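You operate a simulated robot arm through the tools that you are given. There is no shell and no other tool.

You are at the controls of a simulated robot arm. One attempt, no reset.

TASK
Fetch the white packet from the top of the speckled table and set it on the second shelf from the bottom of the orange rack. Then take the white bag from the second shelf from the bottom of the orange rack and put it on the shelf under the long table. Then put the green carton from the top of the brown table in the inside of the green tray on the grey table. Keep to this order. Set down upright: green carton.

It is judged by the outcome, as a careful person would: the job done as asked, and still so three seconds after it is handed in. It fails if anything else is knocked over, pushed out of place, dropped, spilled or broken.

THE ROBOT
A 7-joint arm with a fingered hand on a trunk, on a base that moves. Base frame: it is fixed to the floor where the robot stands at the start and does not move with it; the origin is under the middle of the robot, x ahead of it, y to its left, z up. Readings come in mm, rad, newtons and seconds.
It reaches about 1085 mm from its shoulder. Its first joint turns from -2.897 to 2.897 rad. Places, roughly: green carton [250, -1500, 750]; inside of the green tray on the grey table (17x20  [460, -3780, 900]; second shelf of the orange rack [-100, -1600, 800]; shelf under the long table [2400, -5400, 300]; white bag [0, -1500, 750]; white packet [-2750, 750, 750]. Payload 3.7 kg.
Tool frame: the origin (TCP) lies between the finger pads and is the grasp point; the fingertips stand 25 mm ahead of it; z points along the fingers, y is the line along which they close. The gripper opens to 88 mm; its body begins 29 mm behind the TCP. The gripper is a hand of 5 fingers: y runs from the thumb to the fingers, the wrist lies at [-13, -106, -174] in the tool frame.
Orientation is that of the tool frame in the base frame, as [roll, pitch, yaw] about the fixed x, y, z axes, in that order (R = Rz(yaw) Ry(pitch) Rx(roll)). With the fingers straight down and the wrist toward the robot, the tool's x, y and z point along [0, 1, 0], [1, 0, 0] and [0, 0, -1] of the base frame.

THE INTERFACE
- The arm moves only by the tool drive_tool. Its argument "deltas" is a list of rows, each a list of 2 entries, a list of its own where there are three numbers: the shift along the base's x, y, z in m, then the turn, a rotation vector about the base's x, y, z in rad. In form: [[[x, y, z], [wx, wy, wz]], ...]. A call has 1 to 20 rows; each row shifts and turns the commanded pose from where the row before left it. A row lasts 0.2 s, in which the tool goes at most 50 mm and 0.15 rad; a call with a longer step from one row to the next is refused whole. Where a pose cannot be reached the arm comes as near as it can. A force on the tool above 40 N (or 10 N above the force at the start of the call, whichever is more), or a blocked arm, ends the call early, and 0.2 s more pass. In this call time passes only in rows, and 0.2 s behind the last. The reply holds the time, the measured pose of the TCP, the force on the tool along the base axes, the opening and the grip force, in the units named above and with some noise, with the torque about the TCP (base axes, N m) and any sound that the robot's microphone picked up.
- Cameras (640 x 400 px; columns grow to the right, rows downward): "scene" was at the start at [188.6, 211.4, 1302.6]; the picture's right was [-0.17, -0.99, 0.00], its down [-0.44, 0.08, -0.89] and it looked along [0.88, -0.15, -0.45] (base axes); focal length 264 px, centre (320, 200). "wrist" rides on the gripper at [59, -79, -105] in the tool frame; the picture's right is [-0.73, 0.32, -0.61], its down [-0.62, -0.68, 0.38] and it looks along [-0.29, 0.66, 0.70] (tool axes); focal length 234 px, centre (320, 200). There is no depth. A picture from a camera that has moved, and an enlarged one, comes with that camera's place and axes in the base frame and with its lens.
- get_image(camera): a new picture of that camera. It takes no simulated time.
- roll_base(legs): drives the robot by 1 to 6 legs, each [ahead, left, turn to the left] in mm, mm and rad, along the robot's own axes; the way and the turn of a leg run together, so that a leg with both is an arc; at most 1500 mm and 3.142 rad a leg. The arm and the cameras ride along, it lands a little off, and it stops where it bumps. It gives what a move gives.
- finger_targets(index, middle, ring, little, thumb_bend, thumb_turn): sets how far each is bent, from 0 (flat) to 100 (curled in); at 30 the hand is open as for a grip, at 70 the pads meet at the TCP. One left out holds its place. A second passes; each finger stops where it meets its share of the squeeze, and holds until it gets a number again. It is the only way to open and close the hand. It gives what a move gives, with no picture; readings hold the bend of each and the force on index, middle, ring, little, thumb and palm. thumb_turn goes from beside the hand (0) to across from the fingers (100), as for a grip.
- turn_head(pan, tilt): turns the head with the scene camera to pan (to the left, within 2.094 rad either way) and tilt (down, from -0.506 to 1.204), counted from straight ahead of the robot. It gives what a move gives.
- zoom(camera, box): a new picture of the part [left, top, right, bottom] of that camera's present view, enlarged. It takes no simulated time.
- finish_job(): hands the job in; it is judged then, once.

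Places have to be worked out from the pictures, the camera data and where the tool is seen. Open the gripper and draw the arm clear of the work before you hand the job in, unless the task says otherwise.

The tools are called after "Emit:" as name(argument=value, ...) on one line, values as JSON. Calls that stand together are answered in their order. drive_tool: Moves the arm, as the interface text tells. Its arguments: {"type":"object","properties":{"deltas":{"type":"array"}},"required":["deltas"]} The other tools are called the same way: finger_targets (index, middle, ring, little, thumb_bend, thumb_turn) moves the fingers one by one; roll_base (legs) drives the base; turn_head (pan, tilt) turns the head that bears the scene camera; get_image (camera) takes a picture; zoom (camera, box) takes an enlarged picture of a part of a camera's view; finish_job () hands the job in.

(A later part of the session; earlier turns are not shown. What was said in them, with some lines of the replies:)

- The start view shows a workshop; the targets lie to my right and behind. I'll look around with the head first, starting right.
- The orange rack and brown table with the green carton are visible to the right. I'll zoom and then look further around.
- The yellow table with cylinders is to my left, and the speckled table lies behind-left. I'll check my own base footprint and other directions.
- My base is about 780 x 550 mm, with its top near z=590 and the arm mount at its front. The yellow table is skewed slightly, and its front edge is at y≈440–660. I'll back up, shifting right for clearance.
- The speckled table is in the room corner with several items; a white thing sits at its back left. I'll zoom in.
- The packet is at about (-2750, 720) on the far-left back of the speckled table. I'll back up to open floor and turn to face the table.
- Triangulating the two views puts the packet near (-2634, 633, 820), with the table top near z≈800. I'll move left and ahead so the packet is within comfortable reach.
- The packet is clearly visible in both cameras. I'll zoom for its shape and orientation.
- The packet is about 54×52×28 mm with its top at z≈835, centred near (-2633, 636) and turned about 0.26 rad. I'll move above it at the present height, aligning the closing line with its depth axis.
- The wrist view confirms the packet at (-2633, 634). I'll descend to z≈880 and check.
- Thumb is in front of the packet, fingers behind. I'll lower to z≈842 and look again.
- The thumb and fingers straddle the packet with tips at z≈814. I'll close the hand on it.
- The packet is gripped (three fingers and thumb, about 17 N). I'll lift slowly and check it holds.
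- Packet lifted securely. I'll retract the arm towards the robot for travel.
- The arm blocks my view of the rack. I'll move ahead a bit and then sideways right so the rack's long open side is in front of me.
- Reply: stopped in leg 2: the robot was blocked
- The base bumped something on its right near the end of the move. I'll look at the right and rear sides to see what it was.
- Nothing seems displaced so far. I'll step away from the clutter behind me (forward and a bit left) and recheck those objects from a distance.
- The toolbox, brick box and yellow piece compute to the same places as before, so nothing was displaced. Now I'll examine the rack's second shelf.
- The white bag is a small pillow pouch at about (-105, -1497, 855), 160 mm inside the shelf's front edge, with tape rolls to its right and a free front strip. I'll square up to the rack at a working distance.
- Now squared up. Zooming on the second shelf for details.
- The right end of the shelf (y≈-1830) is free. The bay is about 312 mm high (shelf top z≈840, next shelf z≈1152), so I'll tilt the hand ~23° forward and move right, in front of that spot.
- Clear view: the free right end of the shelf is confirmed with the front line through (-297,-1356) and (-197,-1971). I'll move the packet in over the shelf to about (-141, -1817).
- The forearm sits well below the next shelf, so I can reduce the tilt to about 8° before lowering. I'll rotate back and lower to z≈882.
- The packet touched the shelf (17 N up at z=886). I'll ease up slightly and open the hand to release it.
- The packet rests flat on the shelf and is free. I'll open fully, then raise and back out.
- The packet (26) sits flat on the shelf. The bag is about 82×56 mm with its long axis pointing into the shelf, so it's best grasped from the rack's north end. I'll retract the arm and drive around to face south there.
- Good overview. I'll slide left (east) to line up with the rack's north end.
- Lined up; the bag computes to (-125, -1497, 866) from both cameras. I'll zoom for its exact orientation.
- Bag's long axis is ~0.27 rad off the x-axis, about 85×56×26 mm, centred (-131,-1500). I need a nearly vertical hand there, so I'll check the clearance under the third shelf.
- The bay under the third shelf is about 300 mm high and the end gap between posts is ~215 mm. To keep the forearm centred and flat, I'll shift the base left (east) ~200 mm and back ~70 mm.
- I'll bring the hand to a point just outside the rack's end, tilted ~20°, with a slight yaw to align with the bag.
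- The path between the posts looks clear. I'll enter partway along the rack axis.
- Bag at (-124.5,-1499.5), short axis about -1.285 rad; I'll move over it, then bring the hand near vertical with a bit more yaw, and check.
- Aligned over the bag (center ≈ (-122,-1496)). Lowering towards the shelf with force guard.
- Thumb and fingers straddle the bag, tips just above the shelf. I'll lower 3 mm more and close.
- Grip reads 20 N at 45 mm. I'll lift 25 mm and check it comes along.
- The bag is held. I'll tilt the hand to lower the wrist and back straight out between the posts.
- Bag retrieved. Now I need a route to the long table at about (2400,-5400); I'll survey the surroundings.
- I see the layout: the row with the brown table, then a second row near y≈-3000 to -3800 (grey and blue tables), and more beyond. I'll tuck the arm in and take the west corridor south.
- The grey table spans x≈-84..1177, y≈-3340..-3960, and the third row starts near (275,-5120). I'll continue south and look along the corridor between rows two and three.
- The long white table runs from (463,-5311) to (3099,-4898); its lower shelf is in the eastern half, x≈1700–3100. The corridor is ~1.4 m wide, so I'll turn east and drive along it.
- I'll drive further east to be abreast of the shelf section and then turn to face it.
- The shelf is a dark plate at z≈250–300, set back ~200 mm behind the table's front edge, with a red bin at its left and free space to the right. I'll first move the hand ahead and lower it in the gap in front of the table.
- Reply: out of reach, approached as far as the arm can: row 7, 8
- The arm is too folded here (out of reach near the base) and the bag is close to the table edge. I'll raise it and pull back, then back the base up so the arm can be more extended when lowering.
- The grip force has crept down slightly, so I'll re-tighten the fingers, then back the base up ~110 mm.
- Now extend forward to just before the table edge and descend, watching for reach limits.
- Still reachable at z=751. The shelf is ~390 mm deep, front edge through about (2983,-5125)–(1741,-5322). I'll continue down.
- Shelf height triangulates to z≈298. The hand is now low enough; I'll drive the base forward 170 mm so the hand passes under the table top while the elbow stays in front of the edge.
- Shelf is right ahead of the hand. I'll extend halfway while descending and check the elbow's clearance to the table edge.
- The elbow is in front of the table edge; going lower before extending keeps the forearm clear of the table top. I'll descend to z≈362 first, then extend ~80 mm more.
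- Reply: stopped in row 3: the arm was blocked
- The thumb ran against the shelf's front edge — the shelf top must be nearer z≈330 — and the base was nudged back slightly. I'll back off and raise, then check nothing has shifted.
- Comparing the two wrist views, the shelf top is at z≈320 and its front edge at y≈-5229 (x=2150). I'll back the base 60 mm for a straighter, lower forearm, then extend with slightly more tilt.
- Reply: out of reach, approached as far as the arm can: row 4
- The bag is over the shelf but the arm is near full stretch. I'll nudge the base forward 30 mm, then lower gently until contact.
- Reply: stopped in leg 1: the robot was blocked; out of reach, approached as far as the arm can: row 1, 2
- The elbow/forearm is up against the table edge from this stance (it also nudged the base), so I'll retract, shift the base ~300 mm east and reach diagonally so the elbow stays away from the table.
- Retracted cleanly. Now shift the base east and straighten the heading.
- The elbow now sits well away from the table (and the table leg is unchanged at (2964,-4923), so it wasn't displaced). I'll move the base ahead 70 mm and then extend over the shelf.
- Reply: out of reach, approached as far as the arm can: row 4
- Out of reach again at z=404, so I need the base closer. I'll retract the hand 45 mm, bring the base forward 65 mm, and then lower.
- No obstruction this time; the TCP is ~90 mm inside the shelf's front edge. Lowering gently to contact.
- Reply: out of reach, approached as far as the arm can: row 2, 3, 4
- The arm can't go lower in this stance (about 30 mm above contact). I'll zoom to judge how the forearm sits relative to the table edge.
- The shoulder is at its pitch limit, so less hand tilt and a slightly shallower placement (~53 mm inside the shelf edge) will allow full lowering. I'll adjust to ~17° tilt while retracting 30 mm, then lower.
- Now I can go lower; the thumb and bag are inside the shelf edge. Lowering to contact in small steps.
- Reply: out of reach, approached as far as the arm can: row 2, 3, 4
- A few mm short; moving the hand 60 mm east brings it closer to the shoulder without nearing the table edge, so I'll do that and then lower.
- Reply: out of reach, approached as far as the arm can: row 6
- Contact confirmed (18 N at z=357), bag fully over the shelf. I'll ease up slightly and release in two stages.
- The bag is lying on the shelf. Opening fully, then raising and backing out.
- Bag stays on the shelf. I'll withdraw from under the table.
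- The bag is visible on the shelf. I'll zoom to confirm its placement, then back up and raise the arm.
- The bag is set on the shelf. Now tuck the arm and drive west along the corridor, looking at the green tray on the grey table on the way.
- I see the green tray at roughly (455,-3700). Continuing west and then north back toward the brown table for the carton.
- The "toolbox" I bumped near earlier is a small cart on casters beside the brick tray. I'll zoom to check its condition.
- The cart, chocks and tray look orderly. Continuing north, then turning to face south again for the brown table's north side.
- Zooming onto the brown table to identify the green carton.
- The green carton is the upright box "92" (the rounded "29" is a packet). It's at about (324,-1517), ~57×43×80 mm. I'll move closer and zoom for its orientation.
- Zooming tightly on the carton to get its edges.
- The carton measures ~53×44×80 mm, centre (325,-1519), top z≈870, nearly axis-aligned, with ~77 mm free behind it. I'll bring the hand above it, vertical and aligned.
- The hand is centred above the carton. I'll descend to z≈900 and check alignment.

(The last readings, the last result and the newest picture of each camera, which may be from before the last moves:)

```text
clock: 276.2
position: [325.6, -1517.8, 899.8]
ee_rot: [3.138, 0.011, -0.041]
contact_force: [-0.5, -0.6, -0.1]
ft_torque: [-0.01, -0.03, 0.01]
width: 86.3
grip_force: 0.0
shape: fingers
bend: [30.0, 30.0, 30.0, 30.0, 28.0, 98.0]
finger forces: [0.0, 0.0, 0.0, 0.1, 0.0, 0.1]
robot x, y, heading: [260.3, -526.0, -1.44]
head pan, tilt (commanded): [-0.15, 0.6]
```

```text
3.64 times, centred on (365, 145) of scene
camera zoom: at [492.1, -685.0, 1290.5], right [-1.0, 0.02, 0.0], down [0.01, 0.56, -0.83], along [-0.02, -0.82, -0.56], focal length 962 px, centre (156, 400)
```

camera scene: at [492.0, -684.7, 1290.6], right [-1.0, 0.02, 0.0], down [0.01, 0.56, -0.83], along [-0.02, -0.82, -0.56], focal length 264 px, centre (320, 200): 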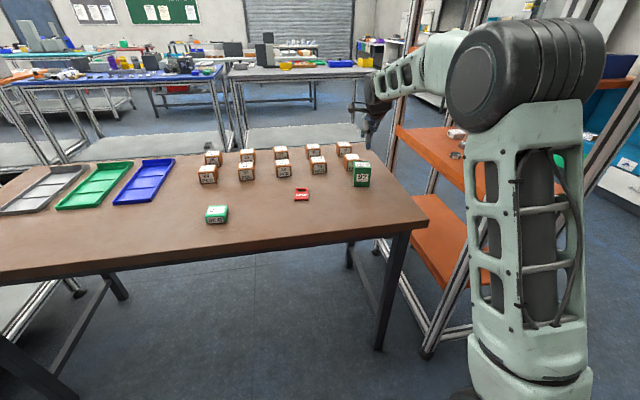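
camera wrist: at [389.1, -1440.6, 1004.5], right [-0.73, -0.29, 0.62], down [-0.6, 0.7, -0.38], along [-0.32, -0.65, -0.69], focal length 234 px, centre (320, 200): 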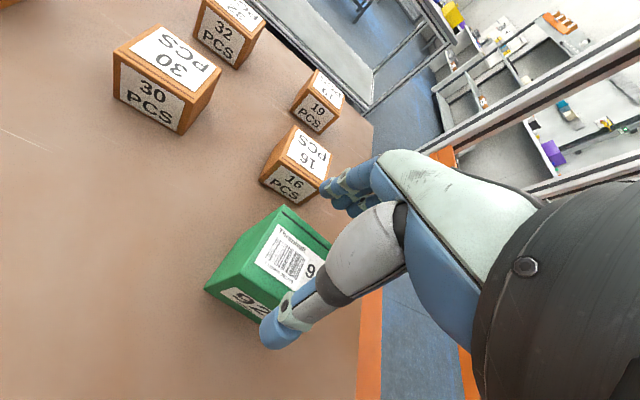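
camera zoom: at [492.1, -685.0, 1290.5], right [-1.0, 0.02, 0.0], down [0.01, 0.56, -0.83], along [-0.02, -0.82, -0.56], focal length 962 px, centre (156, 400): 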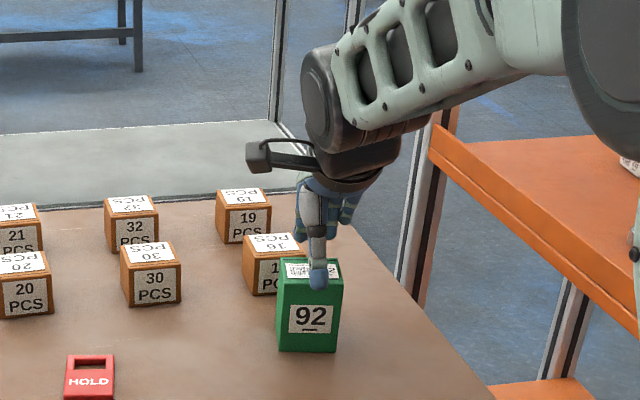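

Thumb is in front, fingers behind. Descend to the grip height z≈854.

Emit:
drive_tool(deltas=[[[0, -0.001, -0.025], [0, 0, 0]], [[0, 0, -0.021], [0, 0, 0]]])

Emit:
get_image(camera="wrist")

Emit:
zoom(camera="scene", box=[300, 110, 412, 200])

```text
clock: 276.8
position: [327.1, -1518.5, 855.7]
ee_rot: [3.138, 0.011, -0.041]
contact_force: [-0.7, 1.0, 1.5]
ft_torque: [0.01, 0.0, 0.0]
width: 87.7
grip_force: 1.4
shape: fingers
bend: [30.0, 30.0, 30.0, 30.0, 27.0, 98.0]
finger forces: [0.1, 0.1, 0.0, 0.0, 2.2, 0.1]
robot x, y, heading: [262.2, -525.9, -1.441]
head pan, tilt (commanded): [-0.15, 0.6]
```

```text
taken
camera wrist: at [389.9, -1442.0, 959.8], right [-0.73, -0.29, 0.62], down [-0.6, 0.7, -0.38], along [-0.32, -0.65, -0.69], focal length 234 px, centre (320, 200)
```

wrist: 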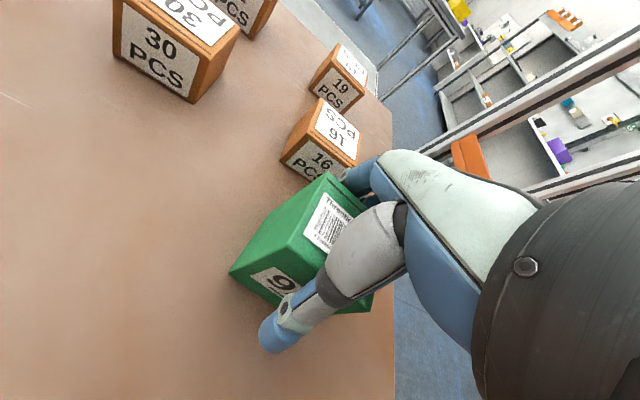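

```text
4.44 times, centred on (356, 155) of scene
camera zoom: at [492.1, -684.9, 1290.5], right [-1.0, 0.02, 0.0], down [0.01, 0.56, -0.83], along [-0.02, -0.82, -0.56], focal length 1175 px, centre (160, 400)
```

zoom: 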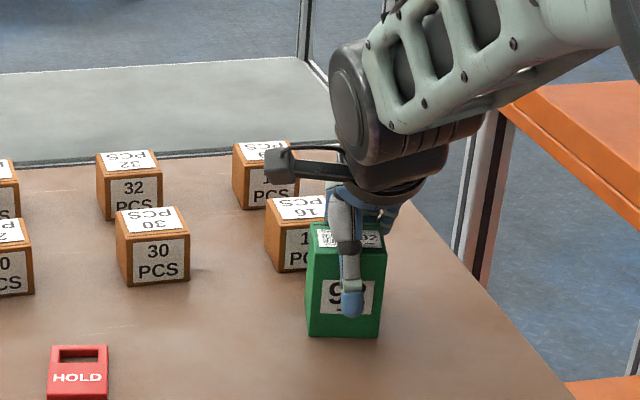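

The thumb is lightly touching the carton's front. I'll shift the hand 6 mm toward the robot to centre it, then close gently.

Emit:
drive_tool(deltas=[[[0, 0.006, 0], [0, 0, 0]]])

Emit:
finger_targets(index=66, middle=66, ring=66, little=66, thumb_bend=66)

Emit:
get_image(camera="wrist")

Emit:
zoom(camera="scene", box=[300, 110, 412, 200])

```text
clock: 277.2
position: [327.1, -1512.1, 854.5]
ee_rot: [3.138, 0.009, -0.041]
contact_force: [0.6, -0.3, 0.0]
ft_torque: [0.0, 0.01, -0.01]
width: 86.4
grip_force: 0.1
shape: fingers
bend: [30.0, 30.0, 30.0, 30.0, 28.0, 98.0]
finger forces: [0.8, 0.1, 0.1, 0.0, 0.1, 0.1]
robot x, y, heading: [262.0, -527.6, -1.443]
head pan, tilt (commanded): [-0.15, 0.6]
```

```text
clock: 278.2
position: [327.6, -1512.9, 854.1]
ee_rot: [3.139, 0.01, -0.041]
contact_force: [0.0, -2.3, 7.2]
ft_torque: [-0.37, 0.01, 0.06]
width: 50.4
grip_force: 38.9
shape: fingers
bend: [46.0, 55.0, 54.0, 66.0, 55.0, 95.0]
finger forces: [22.2, 8.8, 8.4, 0.0, 38.8, 0.0]
robot x, y, heading: [261.9, -528.7, -1.441]
head pan, tilt (commanded): [-0.15, 0.6]
```

```text
taken
camera wrist: at [390.5, -1435.9, 959.6], right [-0.73, -0.29, 0.62], down [-0.6, 0.7, -0.38], along [-0.32, -0.65, -0.69], focal length 234 px, centre (320, 200)
```

wrist: 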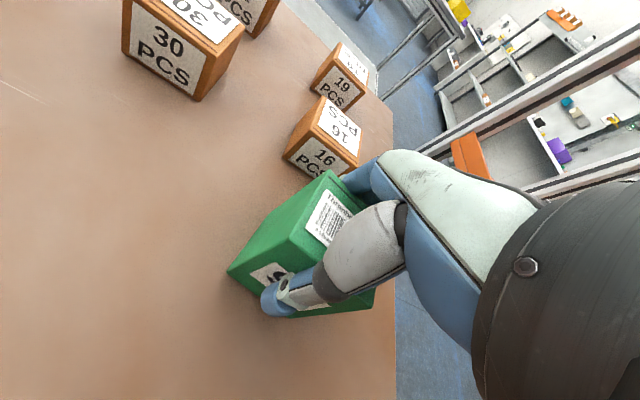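

```text
4.44 times, centred on (356, 155) of scene
camera zoom: at [492.1, -684.9, 1290.5], right [-1.0, 0.02, 0.0], down [0.01, 0.56, -0.83], along [-0.02, -0.82, -0.56], focal length 1175 px, centre (160, 400)
```

zoom: 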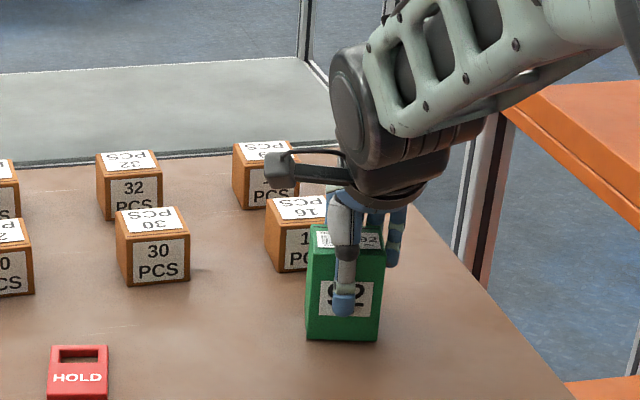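

Firm grip (39 N). I'll lift a little and check that the carton stays upright.

Emit:
drive_tool(deltas=[[[0, 0, 0.01], [0, 0, 0]], [[0, 0, 0.02], [0, 0, 0]], [[0, 0, 0.03], [0, 0, 0]]])

Emit:
get_image(camera="wrist")

Emit:
zoom(camera="scene", box=[300, 90, 412, 180])

```text
clock: 279.0
position: [328.8, -1512.0, 913.1]
ee_rot: [3.139, 0.01, -0.039]
contact_force: [0.7, -0.8, -2.5]
ft_torque: [0.0, -0.02, 0.0]
width: 50.6
grip_force: 37.1
shape: fingers
bend: [47.0, 55.0, 55.0, 66.0, 55.0, 94.0]
finger forces: [20.0, 7.9, 7.4, 0.0, 38.4, 0.0]
robot x, y, heading: [261.3, -527.4, -1.442]
head pan, tilt (commanded): [-0.15, 0.6]
```

```text
taken
camera wrist: at [391.7, -1436.2, 1018.1], right [-0.73, -0.29, 0.62], down [-0.6, 0.71, -0.38], along [-0.32, -0.65, -0.69], focal length 234 px, centre (320, 200)
```

wrist: 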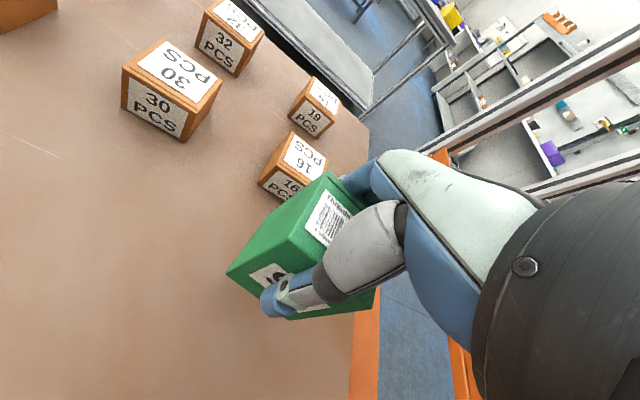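

```text
4.44 times, centred on (356, 135) of scene
camera zoom: at [492.1, -685.3, 1290.5], right [-1.0, 0.02, 0.0], down [0.01, 0.57, -0.82], along [-0.02, -0.82, -0.57], focal length 1175 px, centre (160, 489)
```

zoom: 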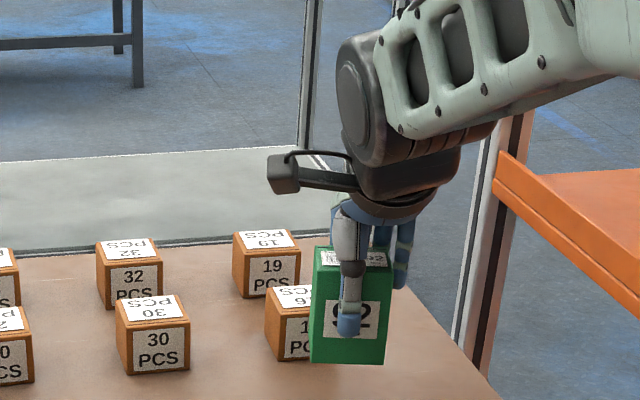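

Carton held upright. Raising and retracting for travel.

Emit:
drive_tool(deltas=[[[0, 0, 0.042], [0, 0, 0]], [[0, 0, 0.042], [0, 0, 0]], [[0, 0.01, 0.042], [0, 0, 0]], [[-0.003, 0.025, 0.035], [0, 0, 0]], [[-0.0057, 0.0441, 0.005], [0, 0, 0]], [[-0.0057, 0.0441, 0], [0, 0, 0]], [[-0.0057, 0.0441, 0], [0, 0, 0]], [[-0.0057, 0.0441, 0], [0, 0, 0]], [[-0.0057, 0.0441, 0], [0, 0, 0]], [[-0.0057, 0.0441, 0], [0, 0, 0]], [[-0.0057, 0.0441, 0], [0, 0, 0]], [[-0.0057, 0.0441, 0], [0, 0, 0]]])

Emit:
get_image(camera="wrist")

Emit:
get_image(camera="scene")

```text
clock: 281.6
position: [277.7, -1126.4, 1081.4]
ee_rot: [3.14, 0.01, -0.04]
contact_force: [-0.2, -1.0, -1.6]
ft_torque: [-0.01, 0.01, -0.02]
width: 50.3
grip_force: 37.1
shape: fingers
bend: [47.0, 56.0, 55.0, 66.0, 55.0, 94.0]
finger forces: [20.1, 7.8, 7.4, 0.0, 38.3, 0.0]
robot x, y, heading: [263.6, -529.2, -1.449]
head pan, tilt (commanded): [-0.15, 0.6]
```

```text
taken
camera wrist: at [341.3, -1049.5, 1186.3], right [-0.73, -0.29, 0.62], down [-0.6, 0.71, -0.38], along [-0.32, -0.64, -0.69], focal length 234 px, centre (320, 200)
```

wrist: 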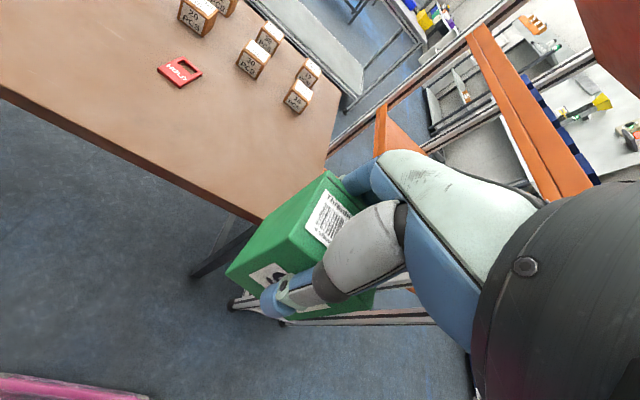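

```text
taken
camera scene: at [492.1, -685.4, 1290.5], right [-1.0, 0.02, 0.0], down [0.01, 0.56, -0.82], along [-0.02, -0.82, -0.57], focal length 264 px, centre (320, 200)
```

scene: 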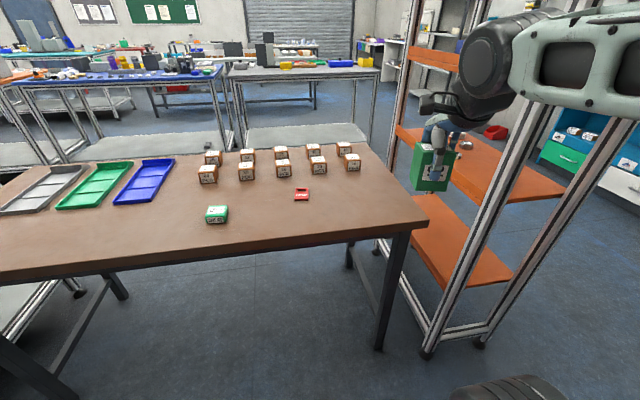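

Carton is secure. I'll back up, slide west past the rack, then go south down the west corridor.

Emit:
roll_base(legs=[[-150, 0, 0], [0, -1500, 0], [1400, 0, 0]])

Emit:
get_image(camera="wrist")

```text
clock: 296.4
position: [-1105.6, -2512.4, 1082.1]
ee_rot: [3.14, 0.011, -0.075]
contact_force: [-0.5, 0.0, -1.6]
ft_torque: [-0.01, -0.01, -0.03]
width: 50.8
grip_force: 37.0
shape: fingers
bend: [47.0, 56.0, 55.0, 66.0, 55.0, 94.0]
finger forces: [20.0, 7.6, 7.3, 0.1, 38.2, 0.0]
robot x, y, heading: [-1105.3, -1915.5, -1.478]
head pan, tilt (commanded): [-0.15, 0.6]
```

```text
taken
camera wrist: at [-1040.3, -2438.3, 1187.0], right [-0.74, -0.27, 0.62], down [-0.57, 0.73, -0.38], along [-0.35, -0.63, -0.69], focal length 234 px, centre (320, 200)
```

wrist: 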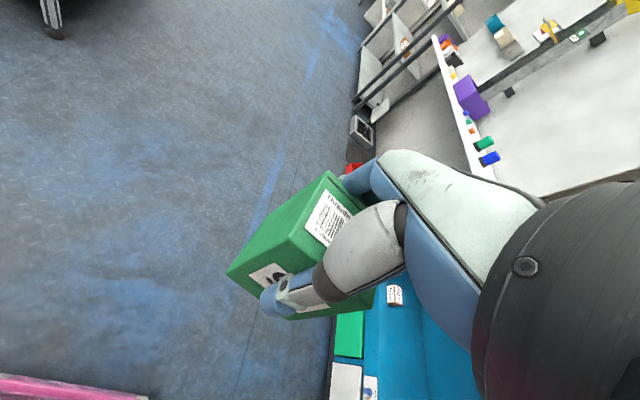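

Continuing south and then east into the corridor south of the grey table.

Emit:
roll_base(legs=[[1500, 0, 0], [1050, 0, 0], [0, 0, 1.478], [1250, 0, 0]])

Emit:
turn_head(pan=1.2, tilt=0.5)

Emit:
get_image(camera="scene")

```text
clock: 318.1
position: [1038.1, -4332.3, 1081.6]
ee_rot: [3.139, 0.01, 1.475]
contact_force: [0.4, 0.2, -3.0]
ft_torque: [-0.01, -0.02, -0.01]
width: 49.9
grip_force: 33.9
shape: fingers
bend: [47.0, 56.0, 55.0, 66.0, 55.0, 94.0]
finger forces: [18.7, 7.4, 7.0, 0.0, 35.9, 0.1]
robot x, y, heading: [439.5, -4317.0, 0.071]
head pan, tilt (commanded): [-0.15, 0.6]
```

```text
clock: 319.6
position: [1038.7, -4332.6, 1081.2]
ee_rot: [3.139, 0.01, 1.475]
contact_force: [-0.1, -0.2, -1.6]
ft_torque: [-0.01, -0.05, 0.05]
width: 50.1
grip_force: 34.6
shape: fingers
bend: [47.0, 56.0, 55.0, 66.0, 55.0, 94.0]
finger forces: [18.7, 7.4, 7.0, 0.1, 35.8, 0.0]
robot x, y, heading: [440.4, -4312.9, 0.075]
head pan, tilt (commanded): [1.201, 0.499]
```

```text
taken
camera scene: at [549.5, -3997.2, 1299.6], right [0.96, -0.3, 0.0], down [-0.14, -0.46, -0.88], along [0.26, 0.84, -0.48], focal length 264 px, centre (320, 200)
```

scene: 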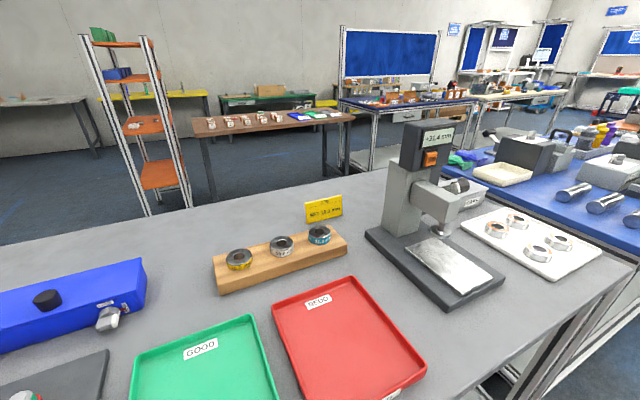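

I see the green "GOOD" tray beside a red one. I'll look down more directly at it, then shift south before turning to face the table.

Emit:
turn_head(pan=1.6, tilt=0.9)

Emit:
get_image(camera="scene")

Emit:
roll_base(legs=[[0, -190, 0], [0, 0, 1.62]])

Emit:
turn_head(pan=-0.1, tilt=0.6)

Emit:
get_image(camera="scene")

```text
clock: 320.5
position: [1037.5, -4332.5, 1081.9]
ee_rot: [3.14, 0.01, 1.476]
contact_force: [0.7, -0.2, -2.4]
ft_torque: [-0.02, 0.01, -0.01]
width: 49.7
grip_force: 34.7
shape: fingers
bend: [47.0, 56.0, 55.0, 66.0, 55.0, 94.0]
finger forces: [18.7, 7.3, 7.0, 0.0, 35.8, 0.0]
robot x, y, heading: [442.2, -4316.9, 0.07]
head pan, tilt (commanded): [1.6, 0.901]
```

```text
taken
camera scene: at [515.1, -4009.0, 1265.8], right [0.99, 0.1, 0.0], down [0.08, -0.78, -0.62], along [-0.06, 0.62, -0.78], focal length 264 px, centre (320, 200)
```

scene: 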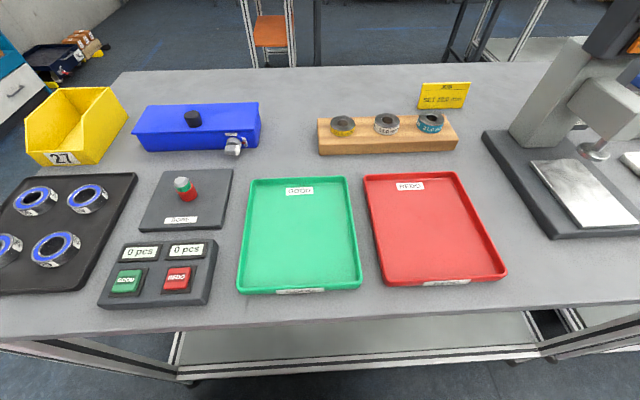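

```text
clock: 325.9
position: [462.4, -3906.3, 1083.0]
ee_rot: [3.14, 0.012, 3.057]
contact_force: [-0.4, -0.5, -2.3]
ft_torque: [0.0, 0.0, 0.01]
width: 49.6
grip_force: 32.4
shape: fingers
bend: [48.0, 56.0, 56.0, 66.0, 55.0, 94.0]
finger forces: [17.4, 7.3, 6.6, 0.1, 33.4, 0.1]
robot x, y, heading: [456.2, -4499.6, 1.654]
head pan, tilt (commanded): [1.6, 0.901]
```

```text
clock: 327.6
position: [462.9, -3906.1, 1081.8]
ee_rot: [3.14, 0.01, 3.056]
contact_force: [0.3, 0.1, -2.4]
ft_torque: [0.0, 0.01, -0.01]
width: 49.5
grip_force: 32.3
shape: fingers
bend: [48.0, 56.0, 56.0, 66.0, 55.0, 94.0]
finger forces: [17.5, 7.2, 6.7, 0.1, 33.4, 0.1]
robot x, y, heading: [455.0, -4501.3, 1.648]
head pan, tilt (commanded): [-0.099, 0.6]
```

```text
taken
camera scene: at [221.1, -4332.1, 1290.5], right [1.0, -0.02, 0.0], down [-0.01, -0.56, -0.82], along [0.02, 0.82, -0.57], focal length 264 px, centre (320, 200)
```

scene: 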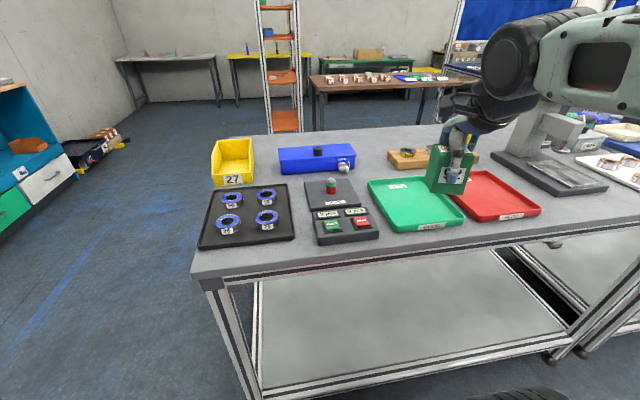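

Triangulated the green tray rim: centre ≈(459,-3785), about 170×203 mm, rim z≈911. I'll back the base up ~120 mm for a better working distance, then move the carton over the tray centre.

Emit:
roll_base(legs=[[-120, 0, 0]])

Emit:
get_image(camera="scene")

Emit:
get_image(camera="wrist")

```text
clock: 328.9
position: [472.6, -4023.2, 1081.6]
ee_rot: [3.14, 0.011, 3.056]
contact_force: [0.2, -0.8, -1.0]
ft_torque: [-0.01, 0.0, 0.01]
width: 49.7
grip_force: 32.4
shape: fingers
bend: [48.0, 56.0, 56.0, 66.0, 55.0, 94.0]
finger forces: [17.4, 7.2, 6.7, 0.1, 33.5, 0.0]
robot x, y, heading: [462.2, -4619.5, 1.652]
head pan, tilt (commanded): [-0.099, 0.6]
```

```text
taken
camera scene: at [230.7, -4450.1, 1290.5], right [1.0, -0.02, 0.0], down [-0.01, -0.56, -0.83], along [0.02, 0.82, -0.56], focal length 264 px, centre (320, 200)
```

scene: 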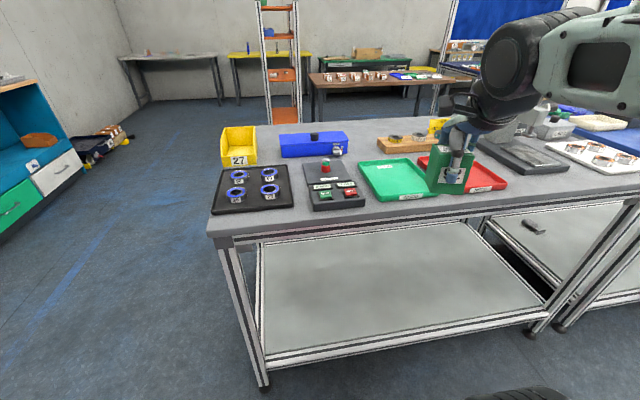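

```text
taken
camera wrist: at [406.1, -4097.9, 1186.9], right [0.74, 0.26, 0.62], down [0.57, -0.73, -0.38], along [0.35, 0.63, -0.69], focal length 234 px, centre (320, 200)
```

wrist: 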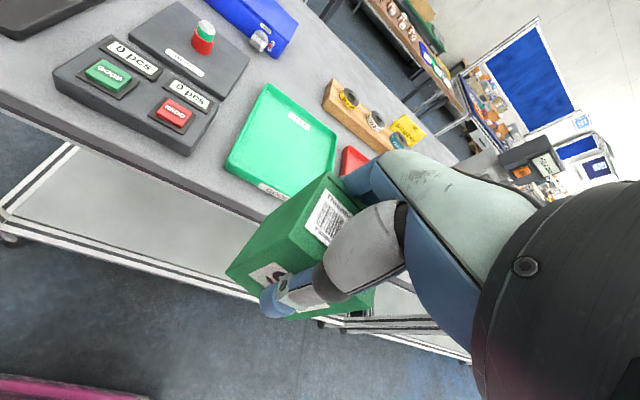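

Moving the carton forward over the tray's centre, with a small yaw to align it with the tray.

Emit:
drive_tool(deltas=[[[-0.0027, 0.0476, 0], [0, 0, 0.04]], [[-0.0027, 0.0476, 0], [0, 0, 0.04]], [[-0.0027, 0.0476, 0], [0, 0, 0.04]], [[-0.0027, 0.0476, 0], [0, 0, 0.04]], [[-0.0027, 0.0476, 0], [0, 0, 0.04]], [[0, 0, -0.03], [0, 0, 0]], [[0, 0, -0.03], [0, 0, 0]]])

Emit:
get_image(camera="scene")

Emit:
get_image(camera="wrist")

Emit:
zoom(camera="scene", box=[330, 80, 530, 210])

```text
clock: 330.5
position: [459.7, -3786.6, 1021.9]
ee_rot: [3.139, 0.011, -3.029]
contact_force: [0.4, 0.6, -2.1]
ft_torque: [0.04, 0.04, 0.0]
width: 49.7
grip_force: 32.3
shape: fingers
bend: [48.0, 56.0, 56.0, 66.0, 54.0, 94.0]
finger forces: [17.6, 7.3, 6.7, 0.0, 33.6, 0.0]
robot x, y, heading: [463.0, -4618.1, 1.654]
head pan, tilt (commanded): [-0.099, 0.6]
```

```text
taken
camera scene: at [230.7, -4450.2, 1290.5], right [1.0, -0.02, 0.0], down [-0.01, -0.56, -0.83], along [0.02, 0.82, -0.56], focal length 264 px, centre (320, 200)
```

scene: 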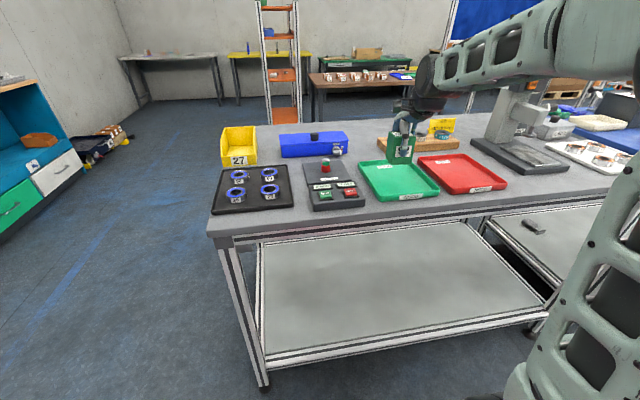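

```text
taken
camera wrist: at [409.1, -3872.6, 1126.4], right [0.68, 0.4, 0.62], down [0.7, -0.6, -0.38], along [0.22, 0.69, -0.69], focal length 234 px, centre (320, 200)
```

wrist: 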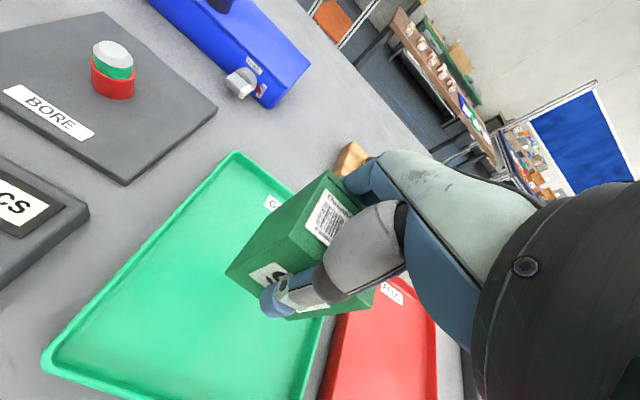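

```text
3.08 times, centred on (430, 145) of scene
camera zoom: at [230.7, -4450.2, 1290.5], right [1.0, -0.02, 0.0], down [-0.01, -0.56, -0.83], along [0.02, 0.82, -0.56], focal length 814 px, centre (-18, 369)
```

zoom: 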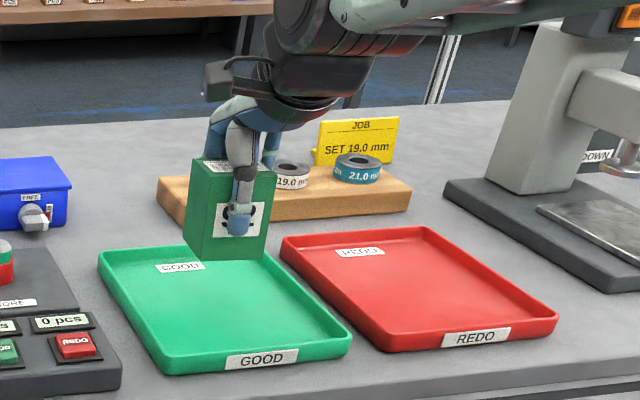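

The carton is centred over the green tray with its base at z≈958. Lowering to near the tray floor.

Emit:
drive_tool(deltas=[[[0, 0, -0.025], [0, 0, 0]], [[0, 0, -0.02], [0, 0, 0]]])

Emit:
get_image(camera="wrist")

Emit:
zoom(camera="scene", box=[340, 90, 500, 210])

```text
clock: 331.1
position: [458.9, -3787.6, 974.9]
ee_rot: [3.141, 0.01, -3.028]
contact_force: [0.1, 0.4, -2.8]
ft_torque: [-0.02, 0.0, 0.0]
width: 49.6
grip_force: 32.0
shape: fingers
bend: [48.0, 56.0, 56.0, 66.0, 54.0, 94.0]
finger forces: [17.5, 7.1, 6.7, 0.1, 33.6, 0.1]
robot x, y, heading: [460.7, -4623.9, 1.648]
head pan, tilt (commanded): [-0.099, 0.6]
```

```text
taken
camera wrist: at [408.4, -3873.1, 1079.2], right [0.68, 0.4, 0.62], down [0.7, -0.6, -0.38], along [0.22, 0.69, -0.69], focal length 234 px, centre (320, 200)
```

wrist: 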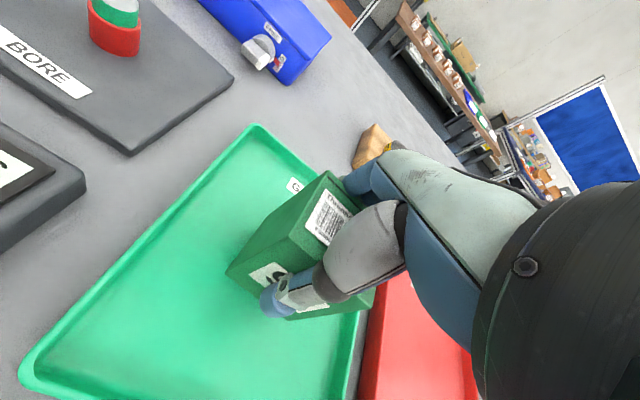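

```text
3.33 times, centred on (420, 150) of scene
camera zoom: at [230.7, -4450.1, 1290.5], right [1.0, -0.02, 0.0], down [-0.01, -0.56, -0.83], along [0.02, 0.82, -0.56], focal length 881 px, centre (-13, 367)
```

zoom: 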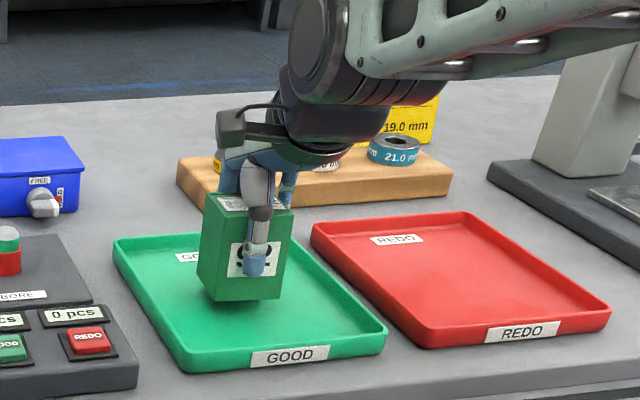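

Nearly down. Lowering in small guarded steps to contact.

Emit:
drive_tool(deltas=[[[0, 0, -0.006], [0, 0, 0]], [[0, 0, -0.004], [0, 0, 0]], [[0, 0, -0.003], [0, 0, 0]], [[0, 0, -0.003], [0, 0, 0]], [[0, 0, -0.003], [0, 0, 0]]])

Emit:
zoom(camera="scene", box=[340, 90, 500, 210])

```text
clock: 332.3
position: [458.1, -3785.0, 959.6]
ee_rot: [3.136, 0.01, -3.029]
contact_force: [1.8, -3.0, 15.1]
ft_torque: [0.15, 0.04, 0.01]
width: 49.5
grip_force: 35.8
shape: fingers
bend: [48.0, 56.0, 56.0, 66.0, 55.0, 94.0]
finger forces: [17.2, 7.3, 6.9, 0.0, 39.4, 0.0]
robot x, y, heading: [465.7, -4618.1, 1.651]
head pan, tilt (commanded): [-0.099, 0.6]
```

```text
3.33 times, centred on (420, 150) of scene
camera zoom: at [230.8, -4450.8, 1290.6], right [1.0, -0.02, 0.0], down [-0.01, -0.56, -0.83], along [0.02, 0.83, -0.56], focal length 881 px, centre (-13, 367)
```

zoom: 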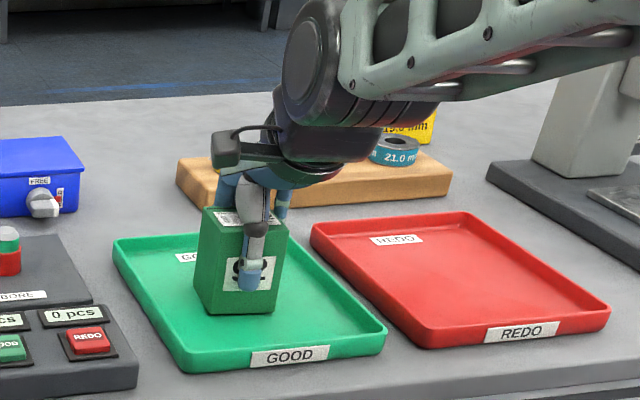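

Contact at z=959.6. Easing 2 mm, then opening the fingers gradually so the carton stays upright.

Emit:
drive_tool(deltas=[[[0, 0, 0.002], [0, 0, 0]]])

Emit:
finger_targets(index=43, middle=51, ring=51, little=60, thumb_bend=50)

Emit:
zoom(camera="scene", box=[340, 90, 500, 210])

```text
clock: 332.7
position: [458.1, -3786.2, 961.0]
ee_rot: [3.139, 0.011, -3.027]
contact_force: [1.7, 2.1, 10.7]
ft_torque: [0.29, 0.03, 0.01]
width: 49.6
grip_force: 35.1
shape: fingers
bend: [48.0, 56.0, 56.0, 66.0, 55.0, 94.0]
finger forces: [18.7, 8.2, 7.7, 0.1, 36.0, 0.0]
robot x, y, heading: [462.9, -4624.8, 1.651]
head pan, tilt (commanded): [-0.099, 0.6]
```

```text
clock: 333.7
position: [457.6, -3785.5, 959.2]
ee_rot: [-3.141, 0.011, -3.028]
contact_force: [0.7, -3.0, 5.9]
ft_torque: [0.04, 0.04, 0.02]
width: 61.1
grip_force: 11.3
shape: fingers
bend: [40.0, 50.0, 49.0, 60.0, 48.0, 97.0]
finger forces: [6.2, 1.4, 1.3, 0.0, 14.1, 0.0]
robot x, y, heading: [464.8, -4621.6, 1.654]
head pan, tilt (commanded): [-0.099, 0.6]
```

```text
3.33 times, centred on (420, 150) of scene
camera zoom: at [230.7, -4450.5, 1290.6], right [1.0, -0.02, 0.0], down [-0.01, -0.56, -0.83], along [0.02, 0.83, -0.56], focal length 881 px, centre (-13, 367)
```

zoom: 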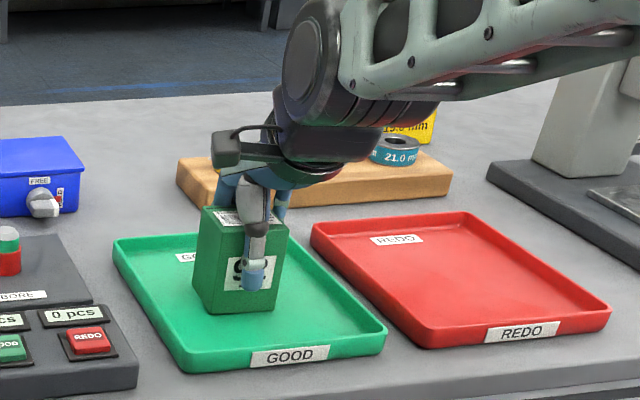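

Grip easing (11 N); carton stands upright. Opening further.

Emit:
finger_targets(index=36, middle=43, ring=43, little=50, thumb_bend=40)

Emit:
finger_targets(index=30, middle=30, ring=30, little=30, thumb_bend=28)

Emit:
get_image(camera="wrist")

Emit:
zoom(camera="scene", box=[340, 90, 500, 210])

```text
clock: 334.7
position: [458.8, -3786.1, 960.2]
ee_rot: [3.141, 0.01, -3.028]
contact_force: [-0.6, -0.9, 2.4]
ft_torque: [0.05, -0.03, 0.0]
width: 70.5
grip_force: 2.3
shape: fingers
bend: [35.0, 43.0, 43.0, 50.0, 40.0, 97.0]
finger forces: [1.8, 0.0, 0.1, 0.1, 3.4, 0.0]
robot x, y, heading: [464.8, -4623.3, 1.65]
head pan, tilt (commanded): [-0.099, 0.6]
```

```text
clock: 335.7
position: [457.6, -3784.7, 961.0]
ee_rot: [3.139, 0.011, -3.029]
contact_force: [-0.3, -0.7, 0.5]
ft_torque: [-0.03, -0.01, 0.0]
width: 85.7
grip_force: 0.0
shape: fingers
bend: [30.0, 30.0, 30.0, 30.0, 28.0, 97.0]
finger forces: [0.1, 0.0, 0.0, 0.1, 0.0, 0.0]
robot x, y, heading: [465.2, -4622.4, 1.648]
head pan, tilt (commanded): [-0.099, 0.6]
```

```text
taken
camera wrist: at [407.8, -3871.5, 1064.6], right [0.68, 0.4, 0.62], down [0.7, -0.6, -0.38], along [0.22, 0.69, -0.69], focal length 234 px, centre (320, 200)
```

wrist: 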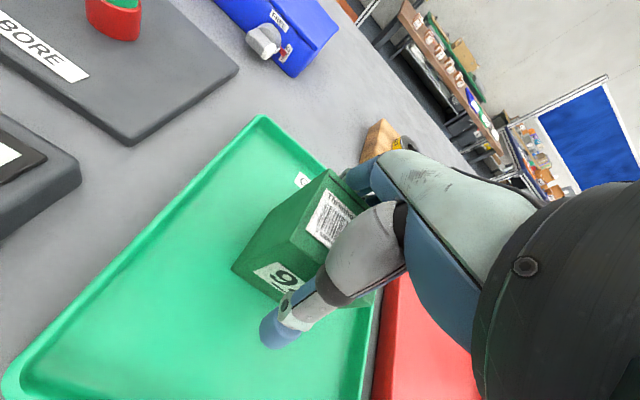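

```text
3.33 times, centred on (420, 150) of scene
camera zoom: at [230.7, -4450.1, 1290.5], right [1.0, -0.02, 0.0], down [-0.01, -0.56, -0.83], along [0.02, 0.82, -0.56], focal length 881 px, centre (-13, 367)
```

zoom: 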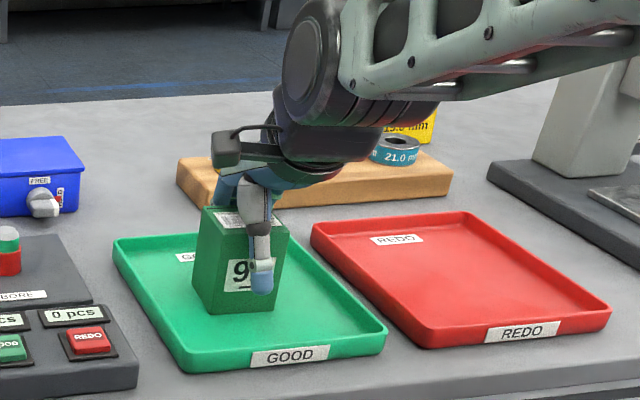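

Carton is released and standing upright in the green tray. Rising straight up carefully.

Emit:
drive_tool(deltas=[[[0, 0, 0.01], [0, 0, 0]], [[0, 0, 0.015], [0, 0, 0]], [[0, 0, 0.02], [0, 0, 0]], [[0, 0, 0.03], [0, 0, 0]], [[0, 0, 0.04], [0, 0, 0]]])

Emit:
get_image(camera="wrist")

Emit:
zoom(camera="scene", box=[340, 60, 500, 210])

```text
clock: 336.9
position: [458.4, -3784.7, 1078.1]
ee_rot: [3.14, 0.009, -3.029]
contact_force: [0.0, 1.6, -0.3]
ft_torque: [-0.02, -0.01, -0.02]
width: 85.9
grip_force: 0.1
shape: fingers
bend: [30.0, 30.0, 30.0, 30.0, 28.0, 97.0]
finger forces: [0.0, 0.0, 0.0, 0.0, 0.0, 0.1]
robot x, y, heading: [463.2, -4620.7, 1.649]
head pan, tilt (commanded): [-0.099, 0.6]
```

```text
taken
camera wrist: at [407.7, -3870.8, 1182.7], right [0.68, 0.4, 0.62], down [0.7, -0.6, -0.38], along [0.22, 0.69, -0.69], focal length 234 px, centre (320, 200)
```

wrist: 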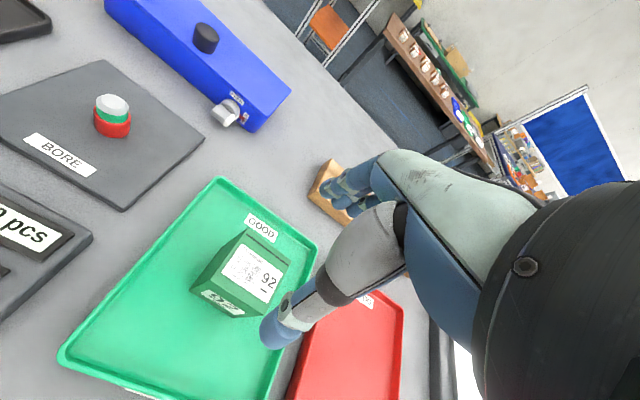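

```text
2.67 times, centred on (420, 135) of scene
camera zoom: at [230.7, -4450.0, 1290.5], right [1.0, -0.02, 0.0], down [-0.01, -0.56, -0.82], along [0.02, 0.82, -0.57], focal length 705 px, centre (53, 373)
```

zoom: 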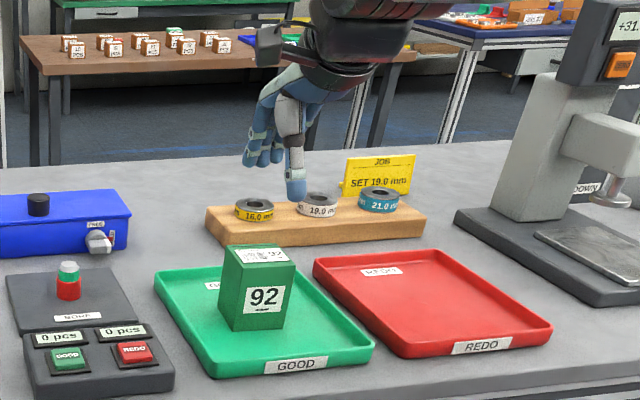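

The carton stands upright inside the green tray. I'll draw the arm clear of the table.

Emit:
drive_tool(deltas=[[[0.0027, -0.045, 0.005], [0, 0, 0]], [[0.0027, -0.0476, 0.003], [0, 0, 0]], [[0.0027, -0.0476, 0], [0, 0, 0]], [[0.0027, -0.0476, 0], [0, 0, 0]], [[0.0027, -0.0476, 0], [0, 0, 0]]])

Emit:
roll_base(legs=[[-60, 0, 0]])

Emit:
get_image(camera="scene")

Emit:
zoom(camera="scene", box=[200, 60, 520, 230])

```text
clock: 338.1
position: [473.4, -4019.9, 1085.1]
ee_rot: [3.14, 0.01, -3.027]
contact_force: [0.3, 0.0, -0.7]
ft_torque: [0.01, -0.01, -0.02]
width: 85.7
grip_force: 0.0
shape: fingers
bend: [30.0, 30.0, 30.0, 30.0, 28.0, 97.0]
finger forces: [0.0, 0.0, 0.0, 0.1, 0.1, 0.1]
robot x, y, heading: [465.7, -4620.9, 1.65]
head pan, tilt (commanded): [-0.099, 0.6]
```

```text
clock: 339.0
position: [476.1, -4079.2, 1084.0]
ee_rot: [-3.142, 0.009, -3.027]
contact_force: [-1.1, -0.6, 0.3]
ft_torque: [-0.04, 0.0, -0.03]
width: 85.7
grip_force: 0.0
shape: fingers
bend: [30.0, 30.0, 30.0, 30.0, 28.0, 97.0]
finger forces: [0.0, 0.0, 0.1, 0.0, 0.1, 0.0]
robot x, y, heading: [466.7, -4682.9, 1.656]
head pan, tilt (commanded): [-0.099, 0.6]
```

```text
taken
camera scene: at [235.4, -4509.7, 1290.5], right [1.0, -0.02, 0.0], down [-0.01, -0.56, -0.83], along [0.02, 0.82, -0.56], focal length 264 px, centre (320, 200)
```

scene: 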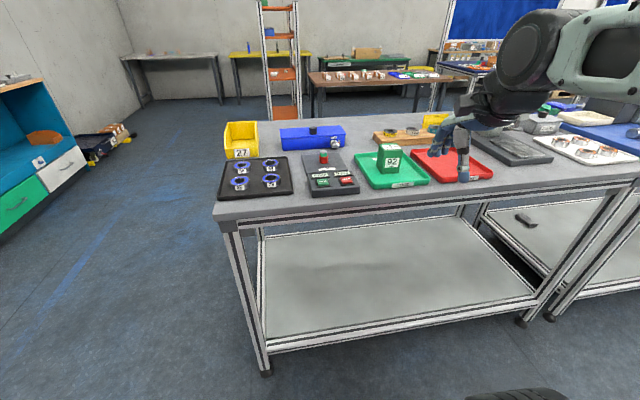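

```text
2.00 times, centred on (360, 145) of scene
camera zoom: at [235.4, -4509.7, 1290.5], right [1.0, -0.02, 0.0], down [-0.01, -0.56, -0.83], along [0.02, 0.82, -0.56], focal length 529 px, centre (240, 310)
```

zoom: 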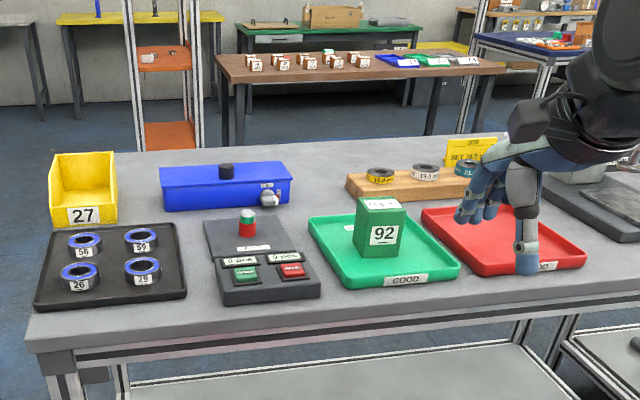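

All three items are in place: packet 26 on the rack's second shelf, the DRY bag on the shelf under the long table, and carton 92 upright in the green tray. The hand is open and clear of the table, so I'm handing the job in.

Emit:
finish_job()

```text
The job is handed in.
```

All three moves are done in the order you asked, and the job is handed in. I have not seen the judging result.

- **White packet (26):** it lies flat on the second shelf from the bottom of the orange rack, at the right-hand end.
- **White bag ("DRY"):** it rests on the shelf under the long table, roughly 55 mm in from the front edge.
- **Green carton (92):** it stands upright near the middle of the green "GOOD" tray on the grey table. I took the upright box on the brown table to be the carton. The rounded green "29" there looked like a packet, so I left it.

Three times something blocked the robot:

- **West corridor:** the base stopped against something, most likely the brake pedal of the cart beside the brick tray. The cart, its wheel chocks and the tray looked undisturbed when I checked, but I can't rule out a small shift.
- **Long table:** the arm was blocked once and the base once while I was lowering the bag. The first time, the thumb probably caught the shelf edge; the second, the forearm or elbow probably touched the table edge. The table leg measured in the same place afterwards.

The hand is open and clear of the grey table.
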